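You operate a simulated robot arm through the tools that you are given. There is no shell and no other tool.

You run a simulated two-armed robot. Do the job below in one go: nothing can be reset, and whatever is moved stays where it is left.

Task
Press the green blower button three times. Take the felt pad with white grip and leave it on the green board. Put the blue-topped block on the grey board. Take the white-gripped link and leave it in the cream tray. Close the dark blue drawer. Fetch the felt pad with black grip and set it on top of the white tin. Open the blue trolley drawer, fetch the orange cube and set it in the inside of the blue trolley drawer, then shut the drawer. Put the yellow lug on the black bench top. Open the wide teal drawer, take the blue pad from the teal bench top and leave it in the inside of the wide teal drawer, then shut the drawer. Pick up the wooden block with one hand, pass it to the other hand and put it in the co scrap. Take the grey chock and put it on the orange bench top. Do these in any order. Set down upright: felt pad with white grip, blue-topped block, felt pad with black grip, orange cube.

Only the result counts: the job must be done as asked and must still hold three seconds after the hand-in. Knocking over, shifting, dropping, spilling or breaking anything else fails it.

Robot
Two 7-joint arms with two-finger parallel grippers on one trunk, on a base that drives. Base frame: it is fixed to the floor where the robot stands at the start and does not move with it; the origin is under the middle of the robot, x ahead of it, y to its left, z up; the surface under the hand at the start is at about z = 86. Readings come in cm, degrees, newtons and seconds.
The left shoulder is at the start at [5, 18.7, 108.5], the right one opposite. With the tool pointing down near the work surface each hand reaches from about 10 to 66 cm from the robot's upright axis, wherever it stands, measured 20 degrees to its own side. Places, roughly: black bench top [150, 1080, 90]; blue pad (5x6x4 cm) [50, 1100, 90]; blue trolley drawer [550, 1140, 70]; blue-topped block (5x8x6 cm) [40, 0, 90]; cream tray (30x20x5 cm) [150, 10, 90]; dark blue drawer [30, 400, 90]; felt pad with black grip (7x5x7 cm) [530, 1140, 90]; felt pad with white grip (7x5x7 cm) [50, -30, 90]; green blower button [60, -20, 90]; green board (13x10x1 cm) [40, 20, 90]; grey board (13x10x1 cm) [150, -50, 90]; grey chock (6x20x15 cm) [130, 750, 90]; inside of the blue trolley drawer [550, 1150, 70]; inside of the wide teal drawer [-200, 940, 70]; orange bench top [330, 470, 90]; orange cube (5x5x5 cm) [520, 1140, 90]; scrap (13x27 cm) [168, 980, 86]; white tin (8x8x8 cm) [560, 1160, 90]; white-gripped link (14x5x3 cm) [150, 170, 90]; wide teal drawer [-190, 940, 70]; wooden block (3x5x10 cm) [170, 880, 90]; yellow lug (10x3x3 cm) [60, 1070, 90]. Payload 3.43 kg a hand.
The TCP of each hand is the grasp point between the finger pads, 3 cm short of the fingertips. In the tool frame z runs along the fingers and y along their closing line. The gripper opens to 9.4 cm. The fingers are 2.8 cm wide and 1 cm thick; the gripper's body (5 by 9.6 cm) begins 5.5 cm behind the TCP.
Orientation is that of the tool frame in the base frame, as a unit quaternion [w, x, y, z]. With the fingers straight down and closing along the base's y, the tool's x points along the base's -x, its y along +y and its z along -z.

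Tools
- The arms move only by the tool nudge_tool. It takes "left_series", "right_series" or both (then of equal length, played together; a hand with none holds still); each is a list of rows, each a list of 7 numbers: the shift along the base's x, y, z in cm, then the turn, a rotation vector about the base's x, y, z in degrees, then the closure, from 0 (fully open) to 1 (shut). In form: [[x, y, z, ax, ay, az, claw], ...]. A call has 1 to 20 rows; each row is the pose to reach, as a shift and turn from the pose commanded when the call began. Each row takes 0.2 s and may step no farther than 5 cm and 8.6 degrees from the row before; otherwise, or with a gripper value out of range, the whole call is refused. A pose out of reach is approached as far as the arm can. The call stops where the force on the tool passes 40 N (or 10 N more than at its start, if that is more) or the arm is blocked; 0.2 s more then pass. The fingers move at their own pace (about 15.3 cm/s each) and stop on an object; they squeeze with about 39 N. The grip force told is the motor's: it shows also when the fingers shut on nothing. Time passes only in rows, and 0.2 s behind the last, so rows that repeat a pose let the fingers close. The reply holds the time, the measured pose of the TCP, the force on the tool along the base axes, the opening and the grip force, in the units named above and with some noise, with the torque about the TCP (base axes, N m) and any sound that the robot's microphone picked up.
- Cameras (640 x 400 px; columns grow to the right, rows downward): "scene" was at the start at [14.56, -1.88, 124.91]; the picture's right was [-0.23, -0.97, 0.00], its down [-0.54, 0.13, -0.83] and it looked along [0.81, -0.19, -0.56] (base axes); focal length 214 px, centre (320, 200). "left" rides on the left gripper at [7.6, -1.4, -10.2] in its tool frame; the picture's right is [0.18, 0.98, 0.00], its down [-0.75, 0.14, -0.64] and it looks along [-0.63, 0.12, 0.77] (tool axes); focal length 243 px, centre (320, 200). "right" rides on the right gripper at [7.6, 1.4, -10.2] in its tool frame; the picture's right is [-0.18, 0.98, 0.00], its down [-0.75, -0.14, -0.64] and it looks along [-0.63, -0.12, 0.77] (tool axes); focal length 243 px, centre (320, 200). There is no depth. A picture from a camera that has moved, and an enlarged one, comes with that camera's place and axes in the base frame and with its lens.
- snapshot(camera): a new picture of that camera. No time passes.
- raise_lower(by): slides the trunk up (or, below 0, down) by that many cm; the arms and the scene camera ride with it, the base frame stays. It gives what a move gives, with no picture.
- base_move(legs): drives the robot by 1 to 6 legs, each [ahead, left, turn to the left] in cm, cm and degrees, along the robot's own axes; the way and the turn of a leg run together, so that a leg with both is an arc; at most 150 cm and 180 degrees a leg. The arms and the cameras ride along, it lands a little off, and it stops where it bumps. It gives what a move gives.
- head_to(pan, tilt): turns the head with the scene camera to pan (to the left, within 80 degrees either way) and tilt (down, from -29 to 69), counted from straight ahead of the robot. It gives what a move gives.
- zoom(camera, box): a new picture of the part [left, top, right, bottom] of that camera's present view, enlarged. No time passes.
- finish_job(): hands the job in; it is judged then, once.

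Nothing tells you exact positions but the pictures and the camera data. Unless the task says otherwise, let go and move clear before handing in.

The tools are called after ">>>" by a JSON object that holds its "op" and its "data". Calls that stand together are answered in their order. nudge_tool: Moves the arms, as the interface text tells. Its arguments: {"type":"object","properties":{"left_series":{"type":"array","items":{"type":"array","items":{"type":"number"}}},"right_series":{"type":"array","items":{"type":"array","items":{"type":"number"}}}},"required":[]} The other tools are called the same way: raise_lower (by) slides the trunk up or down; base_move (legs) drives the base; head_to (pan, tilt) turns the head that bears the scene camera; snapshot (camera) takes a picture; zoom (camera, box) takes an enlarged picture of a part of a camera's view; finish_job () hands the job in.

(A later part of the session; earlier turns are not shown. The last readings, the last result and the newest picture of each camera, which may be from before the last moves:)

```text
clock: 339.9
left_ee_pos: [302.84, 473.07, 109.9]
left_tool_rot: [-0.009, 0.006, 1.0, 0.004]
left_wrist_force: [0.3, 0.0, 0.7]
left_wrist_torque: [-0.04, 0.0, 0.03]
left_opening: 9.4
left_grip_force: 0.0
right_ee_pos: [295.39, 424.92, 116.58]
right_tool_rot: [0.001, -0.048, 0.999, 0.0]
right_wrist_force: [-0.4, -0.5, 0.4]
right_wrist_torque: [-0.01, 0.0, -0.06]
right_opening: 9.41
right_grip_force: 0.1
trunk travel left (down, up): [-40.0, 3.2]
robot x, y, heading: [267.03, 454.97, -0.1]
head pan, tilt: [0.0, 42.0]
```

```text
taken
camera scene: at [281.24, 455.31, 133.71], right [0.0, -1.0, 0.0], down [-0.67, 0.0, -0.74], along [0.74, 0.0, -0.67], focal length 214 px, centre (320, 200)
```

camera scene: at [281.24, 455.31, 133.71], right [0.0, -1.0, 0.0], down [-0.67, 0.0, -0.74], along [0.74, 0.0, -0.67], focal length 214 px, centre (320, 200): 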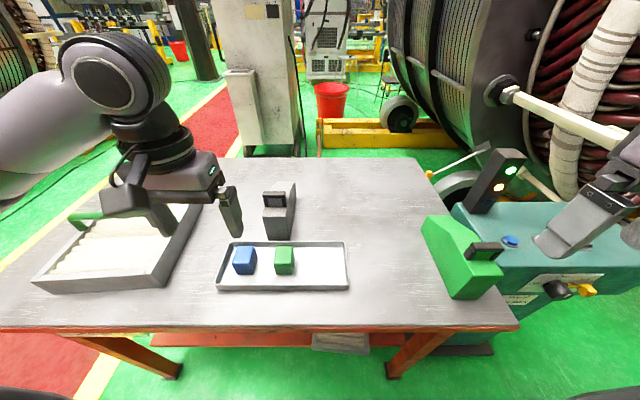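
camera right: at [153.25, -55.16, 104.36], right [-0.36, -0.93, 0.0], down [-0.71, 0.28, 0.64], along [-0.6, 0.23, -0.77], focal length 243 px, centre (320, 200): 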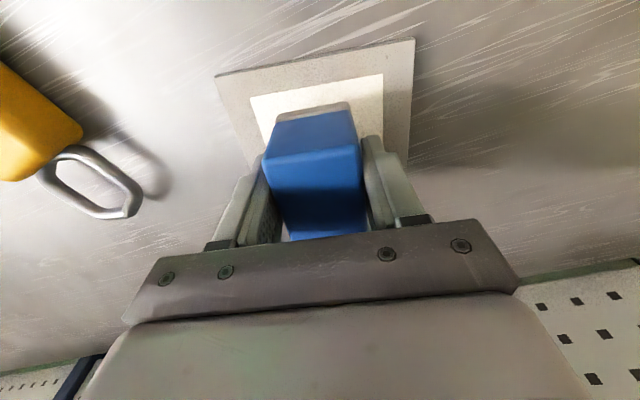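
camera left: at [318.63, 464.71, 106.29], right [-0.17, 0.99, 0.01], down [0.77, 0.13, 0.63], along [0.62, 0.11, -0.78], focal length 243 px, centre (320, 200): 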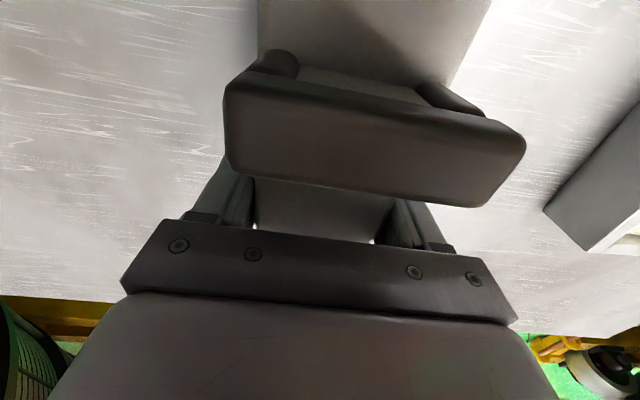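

The chock stands on the orange bench. Next is the wooden block near [170, 880]; I'll drive north along the east side of the yellow bench.

>>> {"op": "base_move", "data": {"legs": [[-30, 0, 0], [0, 0, 90], [150, 0, 0], [150, 0, 0], [130, 0, 0], [0, 0, 90]]}}

>>> {"op": "head_to", "data": {"pan": 0, "tilt": 28}}

>>> {"op": "snapshot", "data": {"camera": "scene"}}

>>> {"op": "head_to", "data": {"pan": -50, "tilt": 28}}

>>> {"op": "snapshot", "data": {"camera": "scene"}}

```text
clock: 369.8
left_ee_pos: [195.9, 866.38, 109.91]
left_tool_rot: [0.003, 1.0, 0.002, 0.01]
left_wrist_force: [-0.4, -0.6, 0.2]
left_wrist_torque: [0.0, -0.05, -0.04]
left_opening: 9.41
left_grip_force: 0.1
right_ee_pos: [202.58, 914.48, 116.48]
right_tool_rot: [0.0, 0.998, 0.058, 0.0]
right_wrist_force: [-0.1, 0.5, -0.7]
right_wrist_torque: [-0.02, 0.0, -0.02]
right_opening: 9.41
right_grip_force: 0.1
trunk travel left (down, up): [-40.0, 3.2]
robot x, y, heading: [231.43, 884.79, -179.0]
head pan, tilt: [0.0, 42.0]
```

```text
clock: 370.6
left_ee_pos: [195.84, 866.39, 109.86]
left_tool_rot: [0.002, 1.0, 0.003, 0.009]
left_wrist_force: [0.3, 0.4, 0.4]
left_wrist_torque: [0.01, -0.01, 0.01]
left_opening: 9.41
left_grip_force: 0.2
right_ee_pos: [202.63, 914.6, 116.62]
right_tool_rot: [0.001, 0.998, 0.057, -0.001]
right_wrist_force: [-0.5, 1.2, 0.7]
right_wrist_torque: [0.0, 0.03, 0.01]
right_opening: 9.38
right_grip_force: 0.1
trunk travel left (down, up): [-40.0, 3.2]
robot x, y, heading: [231.49, 884.99, -179.0]
head pan, tilt: [0.0, 28.0]
```

```text
taken
camera scene: at [216.67, 884.82, 135.84], right [-0.02, 1.0, 0.0], down [0.47, 0.01, -0.88], along [-0.88, -0.01, -0.47], focal length 214 px, centre (320, 200)
```

scene: 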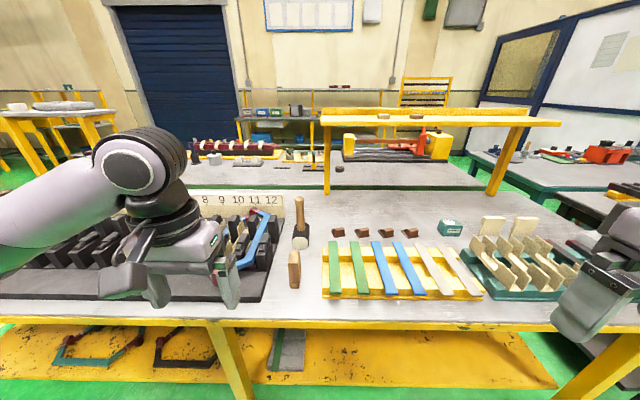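

```text
clock: 371.7
left_ee_pos: [195.86, 866.32, 109.9]
left_tool_rot: [0.003, 1.0, 0.002, 0.01]
left_wrist_force: [-0.1, -0.4, -0.2]
left_wrist_torque: [-0.02, -0.03, 0.0]
left_opening: 9.4
left_grip_force: 0.0
right_ee_pos: [202.62, 914.62, 116.42]
right_tool_rot: [0.0, 0.998, 0.057, 0.001]
right_wrist_force: [-0.6, -0.7, -0.1]
right_wrist_torque: [0.0, 0.0, 0.03]
right_opening: 9.45
right_grip_force: 0.0
trunk travel left (down, up): [-40.0, 3.2]
robot x, y, heading: [231.72, 884.85, -179.0]
head pan, tilt: [-50.0, 28.0]
```

```text
taken
camera scene: at [219.81, 891.85, 135.85], right [0.76, 0.66, 0.0], down [0.31, -0.35, -0.88], along [-0.58, 0.67, -0.47], focal length 214 px, centre (320, 200)
```

scene: 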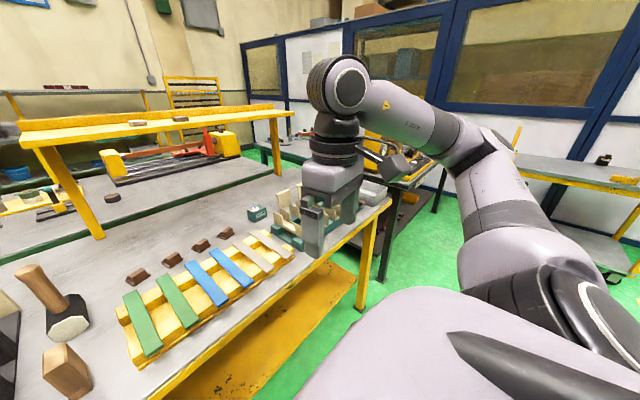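

>>> {"op": "zoom", "data": {"camera": "scene", "box": [0, 240, 160, 400]}}

>>> {"op": "head_to", "data": {"pan": 0, "tilt": 35}}

>>> {"op": "zoom", "data": {"camera": "scene", "box": [220, 120, 380, 280]}}

>>> {"op": "snapshot", "data": {"camera": "left"}}

```text
2.50 times, centred on (80, 320) of scene
camera zoom: at [219.81, 891.85, 135.85], right [0.76, 0.66, 0.0], down [0.31, -0.35, -0.88], along [-0.58, 0.67, -0.47], focal length 536 px, centre (920, -100)
```

zoom: 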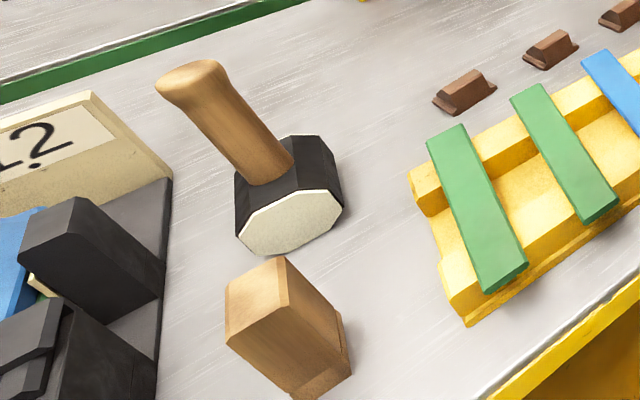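

```text
clock: 372.9
left_ee_pos: [195.95, 866.47, 109.88]
left_tool_rot: [0.003, 1.0, 0.003, 0.009]
left_wrist_force: [0.7, 0.0, -0.1]
left_wrist_torque: [0.02, -0.01, 0.0]
left_opening: 9.39
left_grip_force: 0.1
right_ee_pos: [202.53, 914.59, 116.51]
right_tool_rot: [-0.001, 0.998, 0.058, 0.0]
right_wrist_force: [-0.8, -0.5, 0.4]
right_wrist_torque: [0.01, -0.02, 0.0]
right_opening: 9.39
right_grip_force: 0.0
trunk travel left (down, up): [-40.0, 3.2]
robot x, y, heading: [231.5, 884.64, -179.3]
head pan, tilt: [0.0, 35.0]
```

```text
2.50 times, centred on (300, 200) of scene
camera zoom: at [216.99, 884.84, 134.75], right [-0.02, 1.0, 0.0], down [0.57, 0.01, -0.82], along [-0.82, -0.01, -0.57], focal length 536 px, centre (370, 200)
```

zoom: 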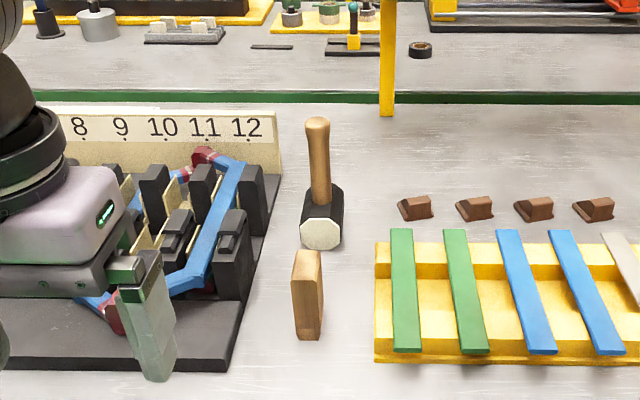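

```text
taken
camera left: at [203.45, 867.88, 120.28], right [0.19, -0.98, 0.01], down [-0.77, -0.14, 0.63], along [-0.62, -0.13, -0.78], focal length 243 px, centre (320, 200)
```

left: 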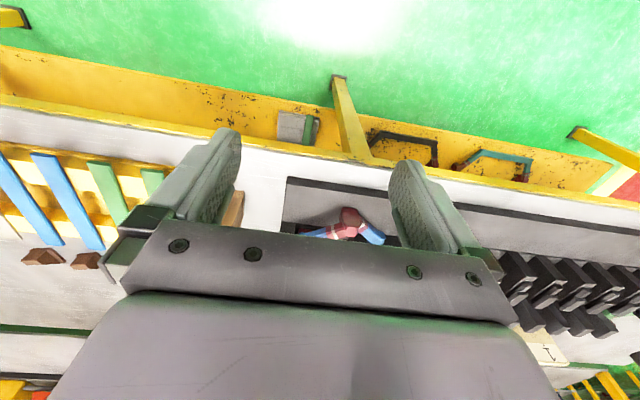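

The wooden block stands upright at about [173.8, 877.8], in front of a mallet, with a rack to the left and a jig to the right. I'll move in and view it with the left hand.

>>> {"op": "base_move", "data": {"legs": [[14, 0, -1]]}}

>>> {"op": "nudge_tool", "data": {"left_series": [[2, 3, 2, 0, 0, 0, 0], [3, 6, 3, 0, 0, 0, 0], [4, 9, 3, 0, 0, 0, 0], [5, 11.5, 3, 0, 0, 0, 0], [5, 11.5, 3, 0, 0, 0, 0]]}}

>>> {"op": "snapshot", "data": {"camera": "left"}}

>>> {"op": "snapshot", "data": {"camera": "scene"}}

```text
clock: 374.2
left_ee_pos: [181.66, 866.77, 109.83]
left_tool_rot: [0.002, 1.0, -0.006, 0.009]
left_wrist_force: [0.2, -0.1, -0.3]
left_wrist_torque: [-0.01, -0.04, -0.01]
left_opening: 9.4
left_grip_force: 0.0
right_ee_pos: [189.09, 914.85, 116.54]
right_tool_rot: [0.001, 0.999, 0.048, 0.001]
right_wrist_force: [-0.6, 0.0, -0.2]
right_wrist_torque: [0.0, 0.0, -0.02]
right_opening: 9.37
right_grip_force: 0.1
trunk travel left (down, up): [-40.0, 3.2]
robot x, y, heading: [217.4, 884.47, 180.0]
head pan, tilt: [0.0, 35.0]
```

```text
clock: 375.4
left_ee_pos: [186.73, 878.25, 113.0]
left_tool_rot: [0.002, 1.0, -0.006, 0.009]
left_wrist_force: [-0.6, 0.0, -0.1]
left_wrist_torque: [0.03, 0.01, 0.01]
left_opening: 9.41
left_grip_force: 0.0
right_ee_pos: [189.23, 914.82, 116.44]
right_tool_rot: [0.0, 0.999, 0.049, -0.001]
right_wrist_force: [0.7, -1.1, -0.6]
right_wrist_torque: [-0.01, 0.0, 0.0]
right_opening: 9.36
right_grip_force: 0.1
trunk travel left (down, up): [-40.0, 3.2]
robot x, y, heading: [217.3, 884.84, 180.1]
head pan, tilt: [0.0, 35.0]
```

```text
taken
camera left: at [194.24, 879.69, 123.37], right [0.17, -0.98, 0.01], down [-0.77, -0.13, 0.63], along [-0.62, -0.12, -0.78], focal length 243 px, centre (320, 200)
```

left: 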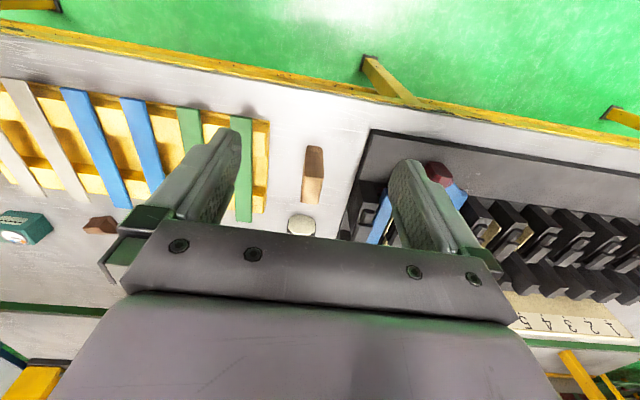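

```text
taken
camera scene: at [203.03, 884.94, 134.75], right [0.0, 1.0, 0.0], down [0.57, 0.0, -0.82], along [-0.82, 0.0, -0.57], focal length 214 px, centre (320, 200)
```

scene: 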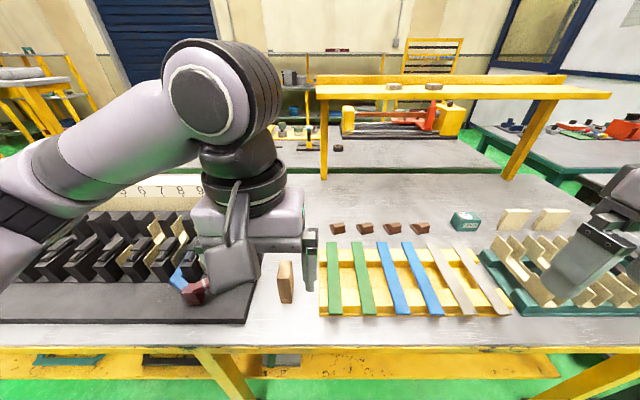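

>>> {"op": "zoom", "data": {"camera": "left", "box": [250, 110, 390, 250]}}

>>> {"op": "zoom", "data": {"camera": "scene", "box": [240, 220, 360, 340]}}

```text
2.86 times, centred on (320, 180) of left
camera zoom: at [194.24, 879.69, 123.37], right [0.17, -0.98, 0.01], down [-0.77, -0.13, 0.63], along [-0.62, -0.12, -0.78], focal length 693 px, centre (320, 257)
```

zoom: 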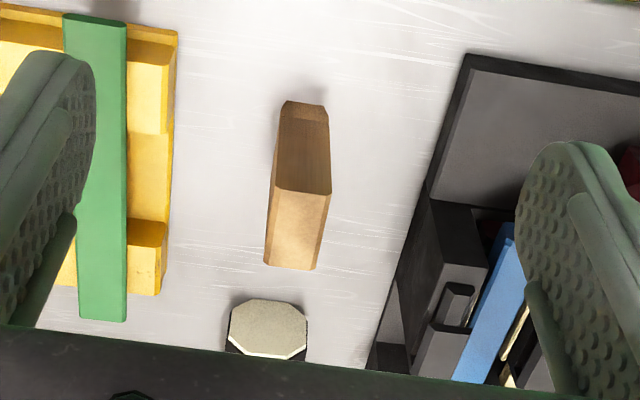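

```text
3.33 times, centred on (300, 280) of scene
camera zoom: at [203.03, 884.94, 134.75], right [0.0, 1.0, 0.0], down [0.57, 0.0, -0.82], along [-0.82, 0.0, -0.57], focal length 715 px, centre (387, -67)
```

zoom: 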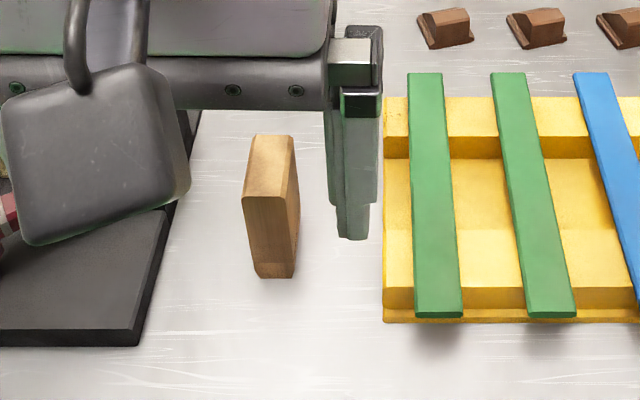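

The block's top centre is about [173.9, 877.0], well aligned. I'll lower the left hand to grip its upper half.

>>> {"op": "nudge_tool", "data": {"left_series": [[-4, -0.4, -2, 0, 0, 0, 0.2], [-8, -0.8, -4, 0, 0, 0, 0.3], [-12, -1.2, -6, 0, 0, 0, 0.3], [-12.8, -1.3, -9, 0, 0, 0, 0.3], [-12.8, -1.3, -13, 0, 0, 0, 0.3], [-12.8, -1.3, -13, 0, 0, 0, 0.3]]}}

>>> {"op": "snapshot", "data": {"camera": "left"}}

```text
clock: 376.8
left_ee_pos: [174.02, 876.88, 99.86]
left_tool_rot: [0.003, 1.0, -0.006, 0.009]
left_wrist_force: [-0.4, -0.2, 0.1]
left_wrist_torque: [0.02, 0.0, -0.01]
left_opening: 6.55
left_grip_force: 0.0
right_ee_pos: [189.14, 914.95, 116.45]
right_tool_rot: [0.0, 0.999, 0.05, 0.0]
right_wrist_force: [-0.2, -0.3, -0.1]
right_wrist_torque: [-0.02, -0.03, 0.01]
right_opening: 9.38
right_grip_force: 0.0
trunk travel left (down, up): [-40.0, 3.2]
robot x, y, heading: [217.67, 884.66, 179.9]
head pan, tilt: [0.0, 35.0]
```

```text
taken
camera left: at [181.52, 878.4, 110.24], right [0.17, -0.99, 0.01], down [-0.77, -0.13, 0.63], along [-0.62, -0.11, -0.78], focal length 243 px, centre (320, 200)
```

left: 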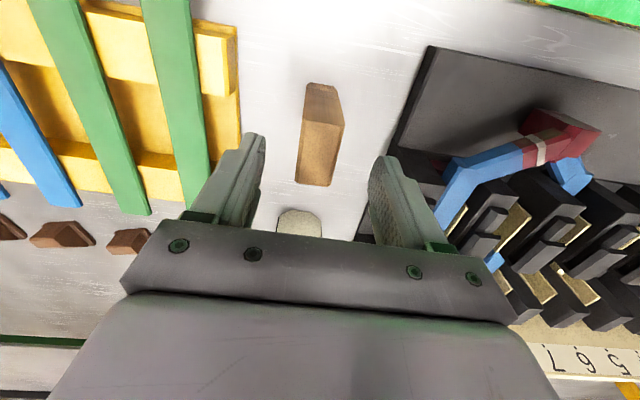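

>>> {"op": "nudge_tool", "data": {"left_series": [[0, 0, -2, 0, 0, 0, 0.3], [0, 0, -4, 0, 0, 0, 0.3], [0, 0, -5.3, 0, 0, 0, 0.3], [0, 0, -5.3, 0, 0, 0, 0.5], [0, 0, -5.3, 0, 0, 0, 0.8], [0, 0, -5.3, 0, 0, 0, 1], [0, 0, -5.3, 0, 0, 0, 1], [0, 0, -4, 0, 0, 0, 1], [0, 0, 0, 0, 0, 0, 1], [0, 0, 4, 0, 0, 0, 1], [0, 0, 8, 0, 0, 0, 1], [2, 0, 12, 0, 0, 0, 1], [4, 0, 15, 0, 0, 0, 1], [4, 0, 15, 0, 0, 0, 1]]}}

>>> {"op": "snapshot", "data": {"camera": "left"}}

>>> {"op": "snapshot", "data": {"camera": "scene"}}

```text
clock: 379.8
left_ee_pos: [177.96, 876.88, 115.03]
left_tool_rot: [0.003, 1.0, -0.006, 0.01]
left_wrist_force: [0.4, -0.4, -1.2]
left_wrist_torque: [0.0, -0.02, -0.03]
left_opening: 3.15
left_grip_force: 38.7
right_ee_pos: [189.08, 915.02, 116.51]
right_tool_rot: [0.001, 0.999, 0.048, -0.001]
right_wrist_force: [0.4, -0.4, 0.6]
right_wrist_torque: [0.02, -0.02, 0.02]
right_opening: 9.39
right_grip_force: 0.1
trunk travel left (down, up): [-40.0, 3.2]
robot x, y, heading: [217.62, 884.29, 180.1]
head pan, tilt: [0.0, 35.0]
```

```text
taken
camera left: at [185.56, 878.26, 125.34], right [0.17, -0.99, 0.01], down [-0.77, -0.13, 0.63], along [-0.62, -0.12, -0.78], focal length 243 px, centre (320, 200)
```

left: 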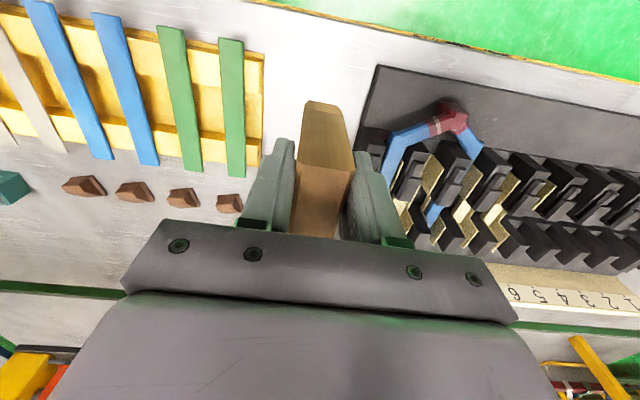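

```text
taken
camera scene: at [203.01, 884.95, 134.75], right [0.0, 1.0, 0.0], down [0.57, 0.0, -0.82], along [-0.82, 0.0, -0.57], focal length 214 px, centre (320, 200)
```

scene: 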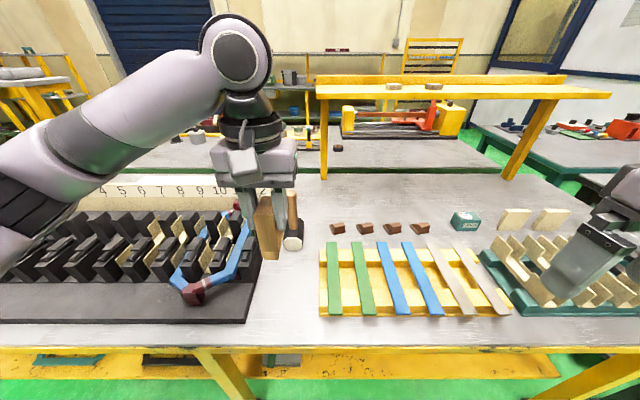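

The block is in the left hand. For the hand-over I'll back off, hold the block in front of the robot, and pitch the right hand forward so it grips the block's lower half from the robot's side.

>>> {"op": "base_move", "data": {"legs": [[-22, 0, 0]]}}

>>> {"op": "nudge_tool", "data": {"left_series": [[-2, 2, 0, 0, 0, 0, 1], [-4, 4, 1, 0, 0, 0, 1], [-6, 5, 2, 0, 0, 0, 1], [-8, 6, 3, 0, 0, 0, 1], [-8, 6, 3, 0, 0, 0, 1]], "right_series": [[1, -1, -1, 0, 0, -5.6, 0], [2, -2, -2, 0, 0, -5.6, 0], [2, -3, -3, 0, 0, -5.6, 0], [2, -4, -4, 0, 0, -5.6, 0], [2, -4, -4, 0, 0, -5.6, 0]]}}

```text
clock: 381.5
left_ee_pos: [199.91, 876.85, 114.99]
left_tool_rot: [0.003, 1.0, -0.006, 0.01]
left_wrist_force: [0.1, 0.6, -0.6]
left_wrist_torque: [0.03, 0.04, -0.01]
left_opening: 3.17
left_grip_force: 39.0
right_ee_pos: [211.11, 914.91, 116.48]
right_tool_rot: [0.0, 0.999, 0.049, 0.0]
right_wrist_force: [0.6, 0.4, -0.1]
right_wrist_torque: [0.02, 0.04, -0.01]
right_opening: 9.4
right_grip_force: 0.1
trunk travel left (down, up): [-40.0, 3.2]
robot x, y, heading: [239.62, 885.1, 179.9]
head pan, tilt: [0.0, 35.0]
```

```text
clock: 382.7
left_ee_pos: [191.97, 882.92, 117.98]
left_tool_rot: [0.003, 1.0, -0.007, 0.01]
left_wrist_force: [-0.2, -0.1, -1.3]
left_wrist_torque: [-0.01, -0.02, 0.02]
left_opening: 3.17
left_grip_force: 39.3
right_ee_pos: [213.09, 910.92, 112.43]
right_tool_rot: [0.001, 1.0, 0.0, 0.001]
right_wrist_force: [0.0, 0.5, 0.1]
right_wrist_torque: [0.0, 0.0, 0.0]
right_opening: 9.43
right_grip_force: 0.1
trunk travel left (down, up): [-40.0, 3.2]
robot x, y, heading: [239.73, 884.49, 179.9]
head pan, tilt: [0.0, 35.0]
```

I need a bit more free room, so I'll back up further, move the left hand aside, and extend the right hand forward before pitching it.

>>> {"op": "base_move", "data": {"legs": [[-14, 0, 0]]}}

>>> {"op": "nudge_tool", "data": {"left_series": [[0, -3, 0, 0, 0, 0, 1], [0, -6, 0, 0, 0, 0, 1], [0, -9, 0, 0, 0, 0, 1], [0, -12, 0, 0, 0, 0, 1], [0, -12, 0, 0, 0, 0, 1], [0, -12, 0, 0, 0, 0, 1], [0, -12, 0, 0, 0, 0, 1]], "right_series": [[-4, -1, -1, 0, 0, 0, 0], [-8, -2, -2, 0, 0, 0, 0], [-12, -3, -4, 0, 0, 0, 0], [-16, -4, -6, 0, 0, 0, 0], [-20, -4, -8, 0, 0, 0, 0], [-24, -4, -8, 0, 0, 0, 0], [-24, -4, -8, 0, 0, 0, 0]]}}

>>> {"op": "nudge_tool", "data": {"right_series": [[0, 0, 0, 0, 8, 0, 0], [0, 0, 0, 0, 16, 0, 0], [0, 0, 0, 0, 24, 0, 0], [0, 0, 0, 0, 32, 0, 0], [0, 0, 0, 0, 40, 0, 0], [0, 0, 0, 0, 48, 0, 0], [0, 0, 0, 0, 56, 0, 0], [0, 0, 0, 0, 64, 0, 0], [0, 0, 0, 0, 70, 0, 0], [0, 0, 0, 0, 70, 0, 0]]}}

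>>> {"op": "snapshot", "data": {"camera": "scene"}}

```text
clock: 384.1
left_ee_pos: [205.86, 882.82, 117.86]
left_tool_rot: [0.002, 1.0, -0.006, 0.009]
left_wrist_force: [0.3, -0.2, -0.2]
left_wrist_torque: [0.0, -0.03, 0.02]
left_opening: 3.15
left_grip_force: 38.7
right_ee_pos: [226.95, 911.08, 112.44]
right_tool_rot: [0.0, 1.0, 0.001, -0.001]
right_wrist_force: [-0.1, 0.0, -0.1]
right_wrist_torque: [0.03, 0.02, 0.01]
right_opening: 9.41
right_grip_force: 0.0
trunk travel left (down, up): [-40.0, 3.2]
robot x, y, heading: [253.41, 884.77, 179.9]
head pan, tilt: [0.0, 35.0]
```

```text
clock: 385.7
left_ee_pos: [205.98, 870.86, 117.95]
left_tool_rot: [0.003, 1.0, -0.006, 0.01]
left_wrist_force: [-0.2, 1.0, -0.6]
left_wrist_torque: [0.01, 0.0, 0.01]
left_opening: 3.16
left_grip_force: 38.8
right_ee_pos: [202.85, 906.96, 104.48]
right_tool_rot: [0.0, 1.0, 0.0, -0.001]
right_wrist_force: [0.6, -0.1, 0.1]
right_wrist_torque: [-0.01, -0.02, 0.0]
right_opening: 9.4
right_grip_force: 0.2
trunk travel left (down, up): [-40.0, 3.2]
robot x, y, heading: [253.28, 885.23, 179.8]
head pan, tilt: [0.0, 35.0]
```

```text
clock: 387.9
left_ee_pos: [205.97, 870.87, 117.91]
left_tool_rot: [0.003, 1.0, -0.007, 0.01]
left_wrist_force: [0.7, -0.6, -1.2]
left_wrist_torque: [-0.02, -0.01, -0.01]
left_opening: 3.15
left_grip_force: 38.7
right_ee_pos: [202.99, 906.38, 104.57]
right_tool_rot: [0.002, 0.855, 0.003, -0.518]
right_wrist_force: [0.0, -0.4, 0.2]
right_wrist_torque: [-0.01, -0.02, 0.0]
right_opening: 9.39
right_grip_force: 0.0
right hand out of reach, approached as far as the arm can: row 8, 9, 10
trunk travel left (down, up): [-40.0, 3.2]
robot x, y, heading: [253.2, 884.67, 179.8]
head pan, tilt: [0.0, 35.0]
```

```text
taken
camera scene: at [238.86, 884.92, 134.75], right [0.0, 1.0, 0.0], down [0.57, 0.0, -0.82], along [-0.82, 0.0, -0.57], focal length 214 px, centre (320, 200)
```

scene: 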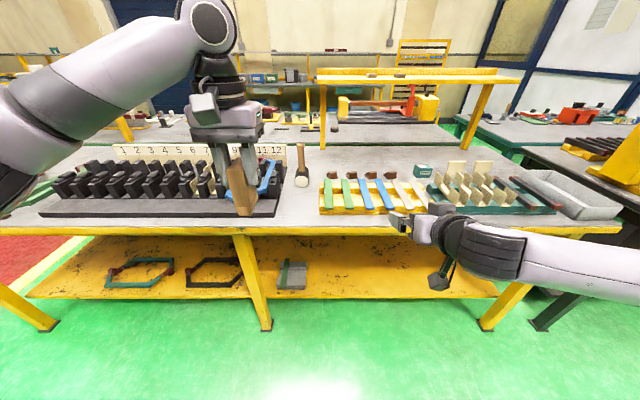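

The right hand pitched to about 62° (its limit), which is enough. I'll bring it to the centre line, then the block comes down between its open fingers.

>>> {"op": "nudge_tool", "data": {"right_series": [[0, -4, -1, 0, -3, 0, 0], [0, -8, -2, 0, -6, 0, 0], [0, -12, -3, 0, -8, 0, 0], [0, -16, -4, 0, -8, 0, 0], [0, -20, -4.5, 0, -8, 0, 0], [0, -22, -4.5, 0, -8, 0, 0], [0, -22, -4.5, 0, -8, 0, 0]]}}

>>> {"op": "snapshot", "data": {"camera": "scene"}}

>>> {"op": "snapshot", "data": {"camera": "left"}}

```text
clock: 389.5
left_ee_pos: [205.88, 870.96, 117.92]
left_tool_rot: [0.003, 1.0, -0.006, 0.01]
left_wrist_force: [0.6, -0.3, -0.7]
left_wrist_torque: [-0.01, 0.0, -0.02]
left_opening: 3.13
left_grip_force: 39.6
right_ee_pos: [202.82, 884.41, 100.09]
right_tool_rot: [0.002, 0.89, 0.003, -0.455]
right_wrist_force: [0.0, -1.1, 0.3]
right_wrist_torque: [-0.03, -0.01, 0.0]
right_opening: 9.42
right_grip_force: 0.0
trunk travel left (down, up): [-40.0, 3.2]
robot x, y, heading: [253.17, 884.73, 180.3]
head pan, tilt: [0.0, 35.0]
```

```text
taken
camera scene: at [238.86, 884.94, 134.75], right [0.0, 1.0, 0.0], down [0.57, 0.0, -0.82], along [-0.82, 0.0, -0.57], focal length 214 px, centre (320, 200)
```

scene: 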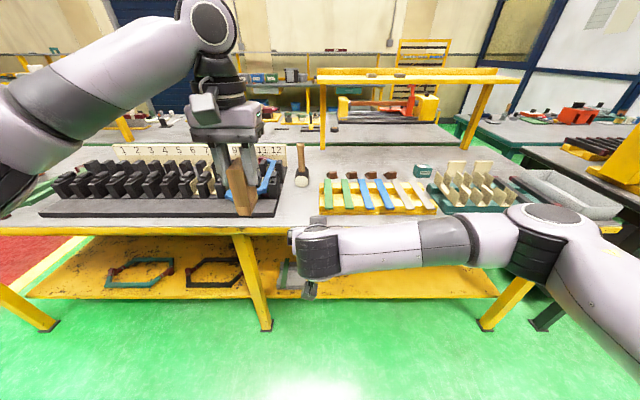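

```text
taken
camera left: at [213.43, 872.28, 128.27], right [0.17, -0.99, 0.01], down [-0.77, -0.13, 0.63], along [-0.62, -0.11, -0.78], focal length 243 px, centre (320, 200)
```

left: 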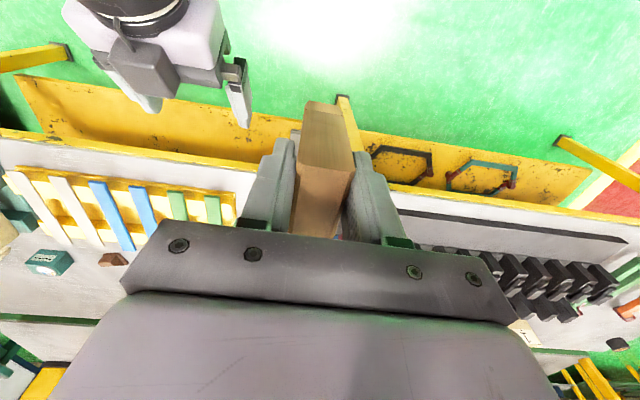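

>>> {"op": "nudge_tool", "data": {"left_series": [[-1.5, 4, 0, 0, 0, 0, 1], [-3, 8, 0, 0, 0, 0, 1], [-4.1, 12, 0, 0, 0, 0, 1], [-4.1, 13.4, 0, 0, 0, 0, 1], [-4.1, 13.4, -3, 0, 0, 0, 1], [-4.1, 13.4, -5, 0, 0, 0, 1], [-4.1, 13.4, -5, 0, 0, 0, 1]]}}

>>> {"op": "snapshot", "data": {"camera": "scene"}}

>>> {"op": "snapshot", "data": {"camera": "right"}}

>>> {"op": "snapshot", "data": {"camera": "left"}}

```text
clock: 391.1
left_ee_pos: [201.75, 884.38, 112.95]
left_tool_rot: [0.003, 1.0, -0.006, 0.009]
left_wrist_force: [0.2, 0.0, -1.1]
left_wrist_torque: [0.01, 0.0, -0.02]
left_opening: 3.15
left_grip_force: 38.6
right_ee_pos: [202.88, 884.42, 100.06]
right_tool_rot: [0.003, 0.89, 0.003, -0.456]
right_wrist_force: [-0.2, 0.4, -0.4]
right_wrist_torque: [-0.01, 0.01, -0.01]
right_opening: 9.39
right_grip_force: 0.1
trunk travel left (down, up): [-40.0, 3.2]
robot x, y, heading: [253.69, 884.76, 179.9]
head pan, tilt: [0.0, 35.0]
```

```text
taken
camera scene: at [238.86, 884.93, 134.75], right [0.0, 1.0, 0.0], down [0.57, 0.0, -0.82], along [-0.82, 0.0, -0.57], focal length 214 px, centre (320, 200)
```

scene: 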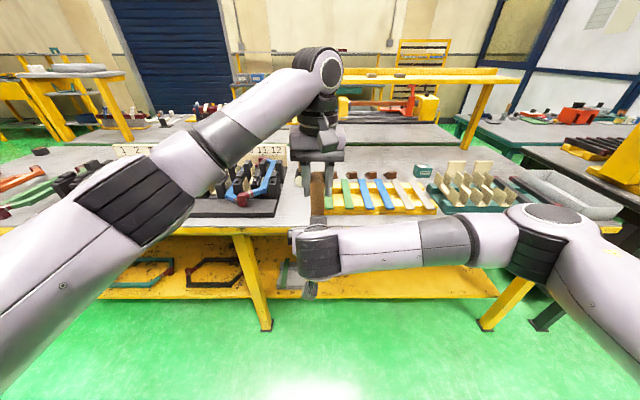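

```text
taken
camera right: at [215.58, 883.06, 99.91], right [-0.1, -0.98, 0.15], down [0.08, 0.14, 0.99], along [-0.99, 0.11, 0.07], focal length 243 px, centre (320, 200)
```

right: 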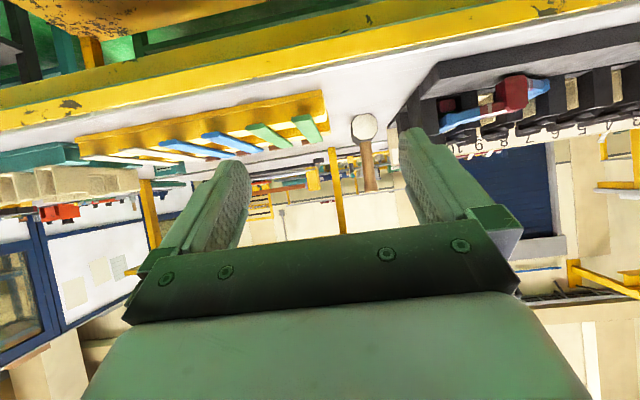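

```text
taken
camera left: at [209.27, 885.71, 123.25], right [0.17, -0.99, 0.01], down [-0.77, -0.13, 0.63], along [-0.62, -0.11, -0.78], focal length 243 px, centre (320, 200)
```

left: 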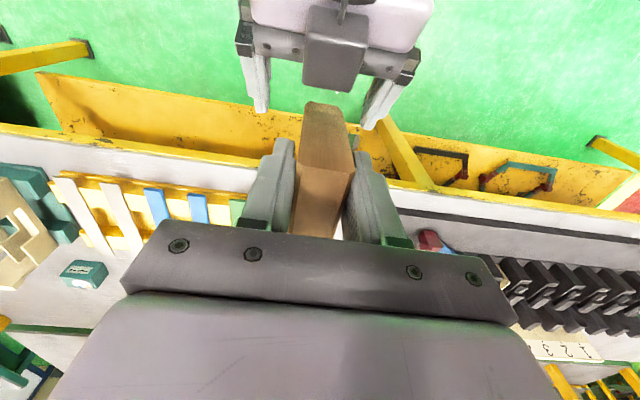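

>>> {"op": "zoom", "data": {"camera": "left", "box": [200, 0, 460, 200]}}

>>> {"op": "zoom", "data": {"camera": "scene", "box": [250, 60, 410, 320]}}

```text
2.00 times, centred on (330, 100) of left
camera zoom: at [209.27, 885.71, 123.25], right [0.17, -0.99, 0.01], down [-0.77, -0.13, 0.63], along [-0.62, -0.11, -0.78], focal length 485 px, centre (300, 400)
```

zoom: 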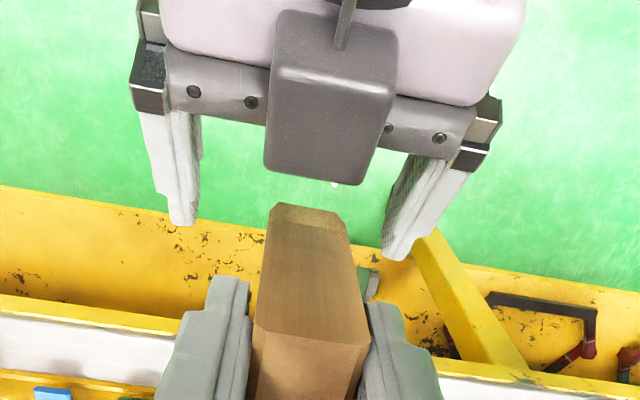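

```text
1.54 times, centred on (330, 190) of scene
camera zoom: at [238.86, 884.93, 134.75], right [0.0, 1.0, 0.0], down [0.57, 0.0, -0.82], along [-0.82, 0.0, -0.57], focal length 330 px, centre (305, 215)
```

zoom: 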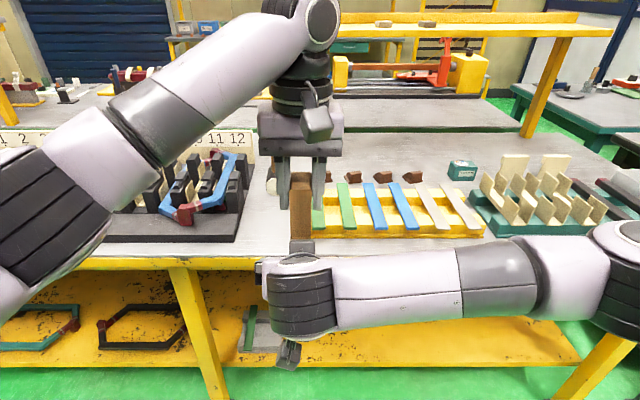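

Both hands are lined up. There's a box on the upper side of the right gripper, so I'll keep the block slightly forward of it and lower slowly.

>>> {"op": "nudge_tool", "data": {"left_series": [[-0.5, 0, 0, 0, 0, 0, 1], [-0.5, 0, -2, 0, 0, 0, 1], [-0.5, 0, -4, 0, 0, 0, 1], [-0.5, 0, -5.5, 0, 0, 0, 1], [-0.5, 0, -5.5, 0, 0, 0, 1]]}}

>>> {"op": "snapshot", "data": {"camera": "right"}}

>>> {"op": "zoom", "data": {"camera": "left", "box": [200, 0, 460, 200]}}

>>> {"op": "zoom", "data": {"camera": "scene", "box": [250, 60, 410, 320]}}

```text
clock: 392.3
left_ee_pos: [201.23, 884.32, 107.4]
left_tool_rot: [0.003, 1.0, -0.006, 0.009]
left_wrist_force: [0.2, 0.1, -0.2]
left_wrist_torque: [0.0, 0.01, -0.01]
left_opening: 3.15
left_grip_force: 38.8
right_ee_pos: [202.93, 884.37, 100.11]
right_tool_rot: [0.003, 0.89, 0.003, -0.456]
right_wrist_force: [0.7, -1.0, 0.1]
right_wrist_torque: [-0.01, -0.04, -0.02]
right_opening: 9.38
right_grip_force: 0.2
trunk travel left (down, up): [-40.0, 3.2]
robot x, y, heading: [253.32, 884.35, 179.8]
head pan, tilt: [0.0, 35.0]
```

```text
taken
camera right: at [215.58, 883.06, 99.91], right [-0.1, -0.98, 0.15], down [0.08, 0.14, 0.99], along [-0.99, 0.11, 0.07], focal length 243 px, centre (320, 200)
```

right: 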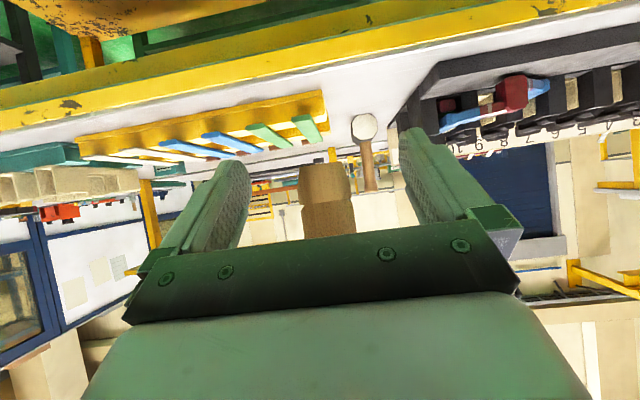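

```text
2.00 times, centred on (330, 100) of left
camera zoom: at [208.8, 885.71, 117.75], right [0.17, -0.99, 0.01], down [-0.77, -0.13, 0.63], along [-0.62, -0.11, -0.78], focal length 485 px, centre (300, 400)
```

zoom: 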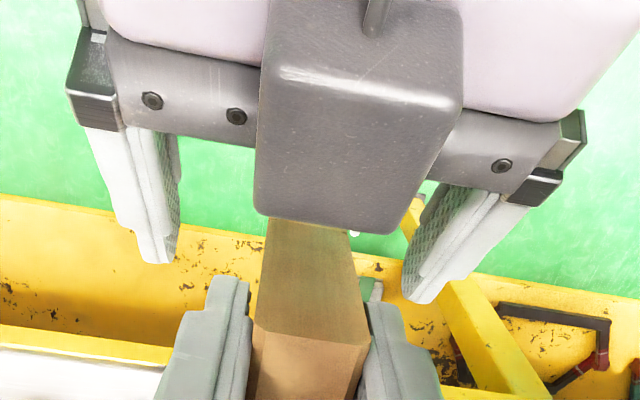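

```text
1.54 times, centred on (330, 190) of scene
camera zoom: at [238.86, 884.93, 134.75], right [0.0, 1.0, 0.0], down [0.57, 0.0, -0.82], along [-0.82, 0.0, -0.57], focal length 330 px, centre (305, 215)
```

zoom: 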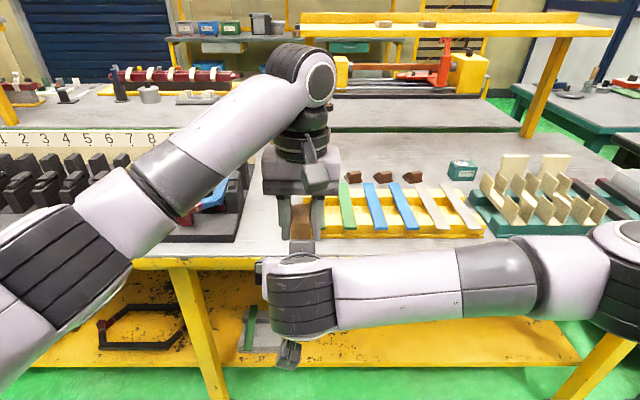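

The block's lower end is between the right fingers. Closing the right hand on it, keeping the left closed.

>>> {"op": "nudge_tool", "data": {"left_series": [[0, 0, -0.4, 0, 0, 0, 1], [0, 0, -0.4, 0, 0, 0, 1], [0, 0, -0.4, 0, 0, 0, 1], [0, 0, -0.4, 0, 0, 0, 1], [0, 0, -0.4, 0, 0, 0, 1], [0, 0, -0.4, 0, 0, 0, 1]], "right_series": [[0, 0, 0, 0, 0, 0, 0], [0, 0, 0, 0, 0, 0, 0.4], [0, 0, 0, 0, 0, 0, 0.6], [0, 0, 0, 0, 0, 0, 0.8], [0, 0, 0, 0, 0, 0, 1], [0, 0, 0, 0, 0, 0, 1]]}}

>>> {"op": "snapshot", "data": {"camera": "right"}}

```text
clock: 393.7
left_ee_pos: [201.32, 884.44, 106.95]
left_tool_rot: [0.002, 1.0, -0.007, 0.009]
left_wrist_force: [2.0, 8.8, 1.1]
left_wrist_torque: [0.26, -0.01, 0.14]
left_opening: 3.17
left_grip_force: 39.1
right_ee_pos: [202.73, 884.37, 99.98]
right_tool_rot: [0.003, 0.89, 0.004, -0.456]
right_wrist_force: [-1.3, -8.7, -0.6]
right_wrist_torque: [0.33, -0.11, -0.06]
right_opening: 3.17
right_grip_force: 38.4
trunk travel left (down, up): [-40.0, 3.2]
robot x, y, heading: [253.36, 884.91, 179.9]
head pan, tilt: [0.0, 35.0]
```

```text
taken
camera right: at [215.61, 883.02, 99.91], right [-0.1, -0.98, 0.15], down [0.08, 0.14, 0.99], along [-0.99, 0.11, 0.07], focal length 243 px, centre (320, 200)
```

right: 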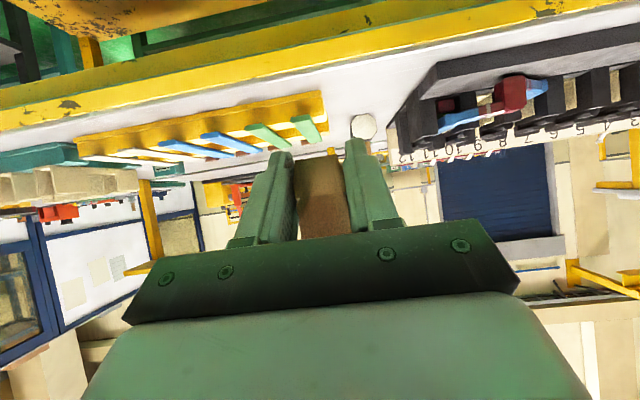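

Both hands hold the block. Now the left opens and lifts clear.

>>> {"op": "nudge_tool", "data": {"left_series": [[0, 0, 0, 0, 0, 0, 0.6], [0, 0, 0, 0, 0, 0, 0.4], [0, 0, 0, 0, 0, 0, 0.3], [0, 0, 2, 0, 0, 0, 0.3], [0, 0, 6, 0, 0, 0, 0.3], [0, 0, 10, 0, 0, 0, 0.3], [0, -4, 11, 0, 0, 0, 0.3], [0, -8, 11, 0, 0, 0, 0.3], [0, -12, 11, 0, 0, 0, 0.3], [0, -16, 9, 0, 0, 0, 0], [0, -18, 6, 0, 0, 0, 0]]}}

>>> {"op": "snapshot", "data": {"camera": "scene"}}

>>> {"op": "snapshot", "data": {"camera": "right"}}

```text
clock: 396.1
left_ee_pos: [201.24, 866.25, 112.88]
left_tool_rot: [0.004, 1.0, -0.008, 0.01]
left_wrist_force: [-0.7, -0.2, 0.2]
left_wrist_torque: [0.02, 0.0, 0.02]
left_opening: 9.37
left_grip_force: 0.0
right_ee_pos: [202.76, 884.53, 100.02]
right_tool_rot: [0.003, 0.89, 0.003, -0.456]
right_wrist_force: [-0.3, -0.1, 0.1]
right_wrist_torque: [0.01, 0.0, 0.02]
right_opening: 3.1
right_grip_force: 38.9
trunk travel left (down, up): [-40.0, 3.2]
robot x, y, heading: [253.23, 884.96, 179.8]
head pan, tilt: [0.0, 35.0]
```

```text
taken
camera scene: at [238.83, 884.9, 134.75], right [0.0, 1.0, 0.0], down [0.57, 0.0, -0.82], along [-0.82, 0.0, -0.57], focal length 214 px, centre (320, 200)
```

scene: 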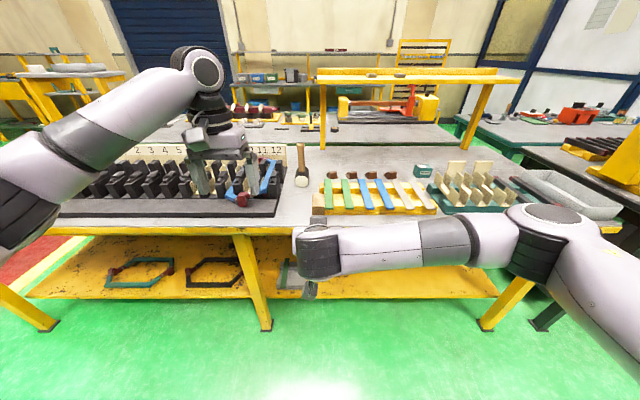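

```text
taken
camera right: at [215.56, 883.03, 99.9], right [-0.1, -0.98, 0.15], down [0.08, 0.14, 0.99], along [-0.99, 0.11, 0.07], focal length 243 px, centre (320, 200)
```

right: 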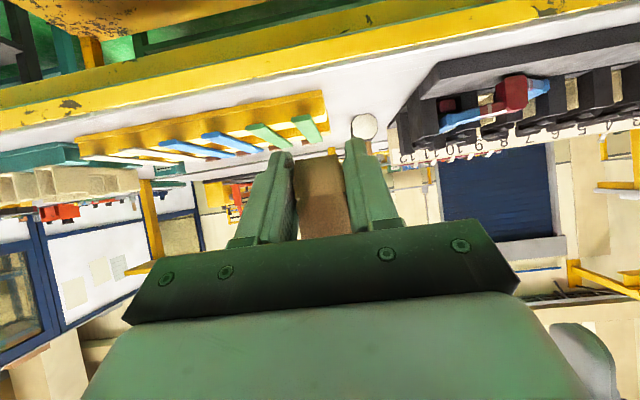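

The hand-over worked: the right hand alone holds the block. Now I'll strafe right toward the scrap container near [168, 980] and look at it.

>>> {"op": "base_move", "data": {"legs": [[0, -78, 0]]}}

>>> {"op": "head_to", "data": {"pan": -8, "tilt": 30}}

>>> {"op": "snapshot", "data": {"camera": "scene"}}

```text
clock: 403.4
left_ee_pos: [201.17, 944.94, 113.02]
left_tool_rot: [0.002, 1.0, -0.003, 0.01]
left_wrist_force: [-0.1, -0.1, 0.0]
left_wrist_torque: [-0.01, 0.01, 0.02]
left_opening: 9.4
left_grip_force: 0.0
right_ee_pos: [202.64, 963.15, 100.05]
right_tool_rot: [0.003, 0.89, 0.005, -0.457]
right_wrist_force: [0.4, 1.3, 0.2]
right_wrist_torque: [-0.01, -0.01, 0.02]
right_opening: 3.13
right_grip_force: 39.2
trunk travel left (down, up): [-40.0, 3.2]
robot x, y, heading: [253.5, 963.62, -179.7]
head pan, tilt: [0.0, 35.0]
```

```text
clock: 404.1
left_ee_pos: [201.11, 944.86, 112.91]
left_tool_rot: [0.002, 1.0, -0.004, 0.01]
left_wrist_force: [0.0, -0.2, 0.8]
left_wrist_torque: [0.04, -0.02, -0.01]
left_opening: 9.41
left_grip_force: 0.1
right_ee_pos: [202.71, 963.06, 100.05]
right_tool_rot: [0.003, 0.89, 0.006, -0.457]
right_wrist_force: [-0.5, -0.9, -0.3]
right_wrist_torque: [-0.02, -0.07, 0.02]
right_opening: 3.13
right_grip_force: 39.0
trunk travel left (down, up): [-40.0, 3.2]
robot x, y, heading: [252.96, 963.8, -179.7]
head pan, tilt: [-8.0, 30.0]
```

```text
taken
camera scene: at [238.56, 965.05, 135.53], right [0.13, 0.99, 0.0], down [0.5, -0.07, -0.87], along [-0.86, 0.12, -0.5], focal length 214 px, centre (320, 200)
```

scene: 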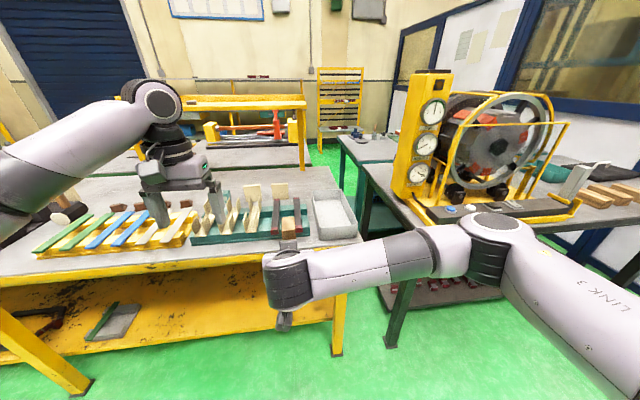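

>>> {"op": "zoom", "data": {"camera": "scene", "box": [220, 160, 400, 280]}}

```text
3.33 times, centred on (310, 220) of scene
camera zoom: at [238.56, 965.05, 135.53], right [0.13, 0.99, 0.0], down [0.5, -0.07, -0.87], along [-0.86, 0.12, -0.5], focal length 715 px, centre (353, 133)
```

zoom: 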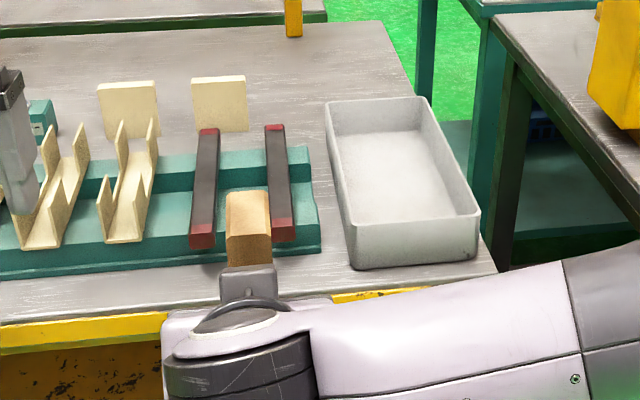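

The scrap is a shallow grey box, about x 153–182, y 973–986, rim z≈91. I'll rotate the right hand so the block lies nearly level along x, then drive in.

>>> {"op": "nudge_tool", "data": {"right_series": [[1, 1, 1, 0, -8, 0, 1], [2, 2, 2, 0, -16, 0, 1], [3, 3, 3, 0, -24, 0, 1], [4, 4, 4, 0, -32, 0, 1], [5, 5, 5, 0, -40, 0, 1], [6, 6, 6, 0, -48, 0, 1], [7, 7, 7, 0, -56, 0, 1], [8, 8, 8, 0, -64, 0, 1], [9, 9, 9, 0, -72, 0, 1], [10, 10, 10, 0, -78, 0, 1], [10, 10, 10, 0, -78, 0, 1]]}}

>>> {"op": "snapshot", "data": {"camera": "right"}}

>>> {"op": "snapshot", "data": {"camera": "scene"}}

```text
clock: 406.5
left_ee_pos: [201.12, 944.79, 113.0]
left_tool_rot: [0.002, 1.0, -0.003, 0.01]
left_wrist_force: [-0.6, -0.3, 0.5]
left_wrist_torque: [0.0, 0.01, 0.03]
left_opening: 9.38
left_grip_force: 0.1
right_ee_pos: [212.63, 972.98, 109.96]
right_tool_rot: [0.006, 0.978, 0.002, 0.206]
right_wrist_force: [-0.8, 0.8, -1.7]
right_wrist_torque: [-0.02, -0.04, 0.01]
right_opening: 3.16
right_grip_force: 38.4
trunk travel left (down, up): [-40.0, 3.2]
robot x, y, heading: [253.18, 963.77, -179.6]
head pan, tilt: [-8.0, 30.0]
```

```text
taken
camera right: at [215.52, 971.75, 122.62], right [-0.17, -0.98, -0.06], down [-0.95, 0.14, 0.28], along [-0.27, 0.11, -0.96], focal length 243 px, centre (320, 200)
```

right: 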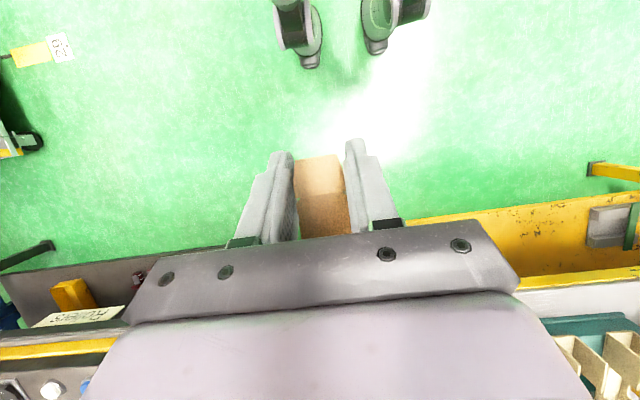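

```text
taken
camera scene: at [238.56, 965.05, 135.53], right [0.13, 0.99, 0.0], down [0.5, -0.07, -0.87], along [-0.86, 0.12, -0.5], focal length 214 px, centre (320, 200)
```

scene: 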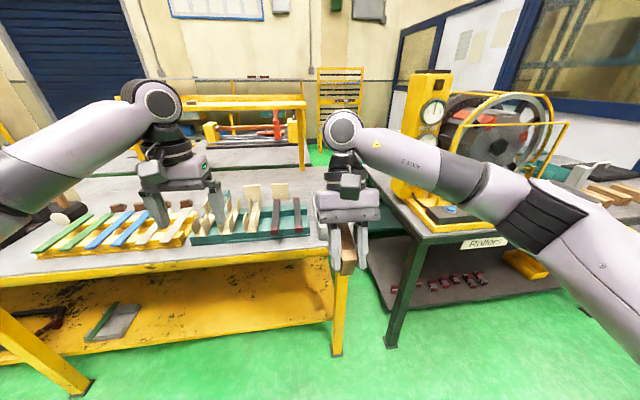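

The block now lies nearly level. Driving in to the bench.

>>> {"op": "base_move", "data": {"legs": [[38, 0, -0.3]]}}

>>> {"op": "snapshot", "data": {"camera": "scene"}}

>>> {"op": "snapshot", "data": {"camera": "right"}}

```text
clock: 408.9
left_ee_pos: [163.03, 945.1, 112.92]
left_tool_rot: [0.002, 1.0, -0.006, 0.01]
left_wrist_force: [0.6, 0.1, -0.5]
left_wrist_torque: [0.01, 0.0, 0.01]
left_opening: 9.37
left_grip_force: 0.1
right_ee_pos: [174.77, 973.17, 110.12]
right_tool_rot: [0.007, 0.979, -0.002, 0.205]
right_wrist_force: [-0.3, -0.5, -0.1]
right_wrist_torque: [0.01, -0.07, 0.02]
right_opening: 3.14
right_grip_force: 39.1
trunk travel left (down, up): [-40.0, 3.2]
robot x, y, heading: [215.37, 963.49, 180.0]
head pan, tilt: [-8.0, 30.0]
```

```text
taken
camera scene: at [200.6, 965.09, 135.52], right [0.14, 0.99, 0.0], down [0.5, -0.07, -0.87], along [-0.86, 0.12, -0.5], focal length 214 px, centre (320, 200)
```

scene: 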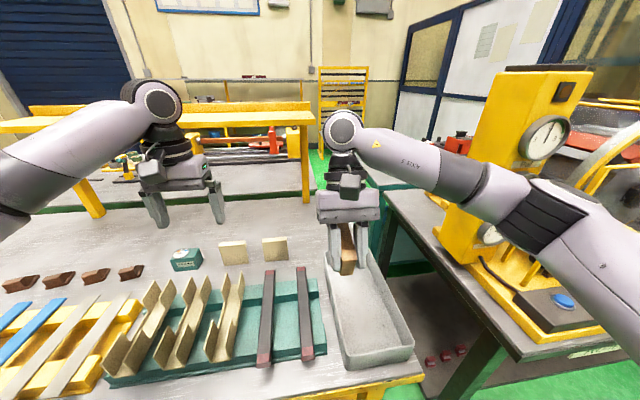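

```text
taken
camera right: at [177.62, 971.9, 122.59], right [-0.17, -0.98, -0.06], down [-0.95, 0.15, 0.28], along [-0.27, 0.11, -0.96], focal length 243 px, centre (320, 200)
```

right: 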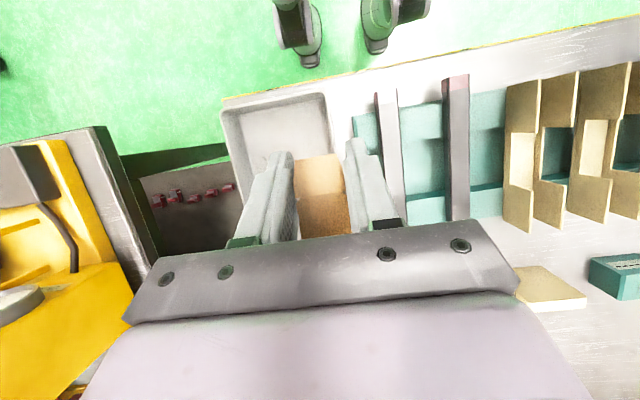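

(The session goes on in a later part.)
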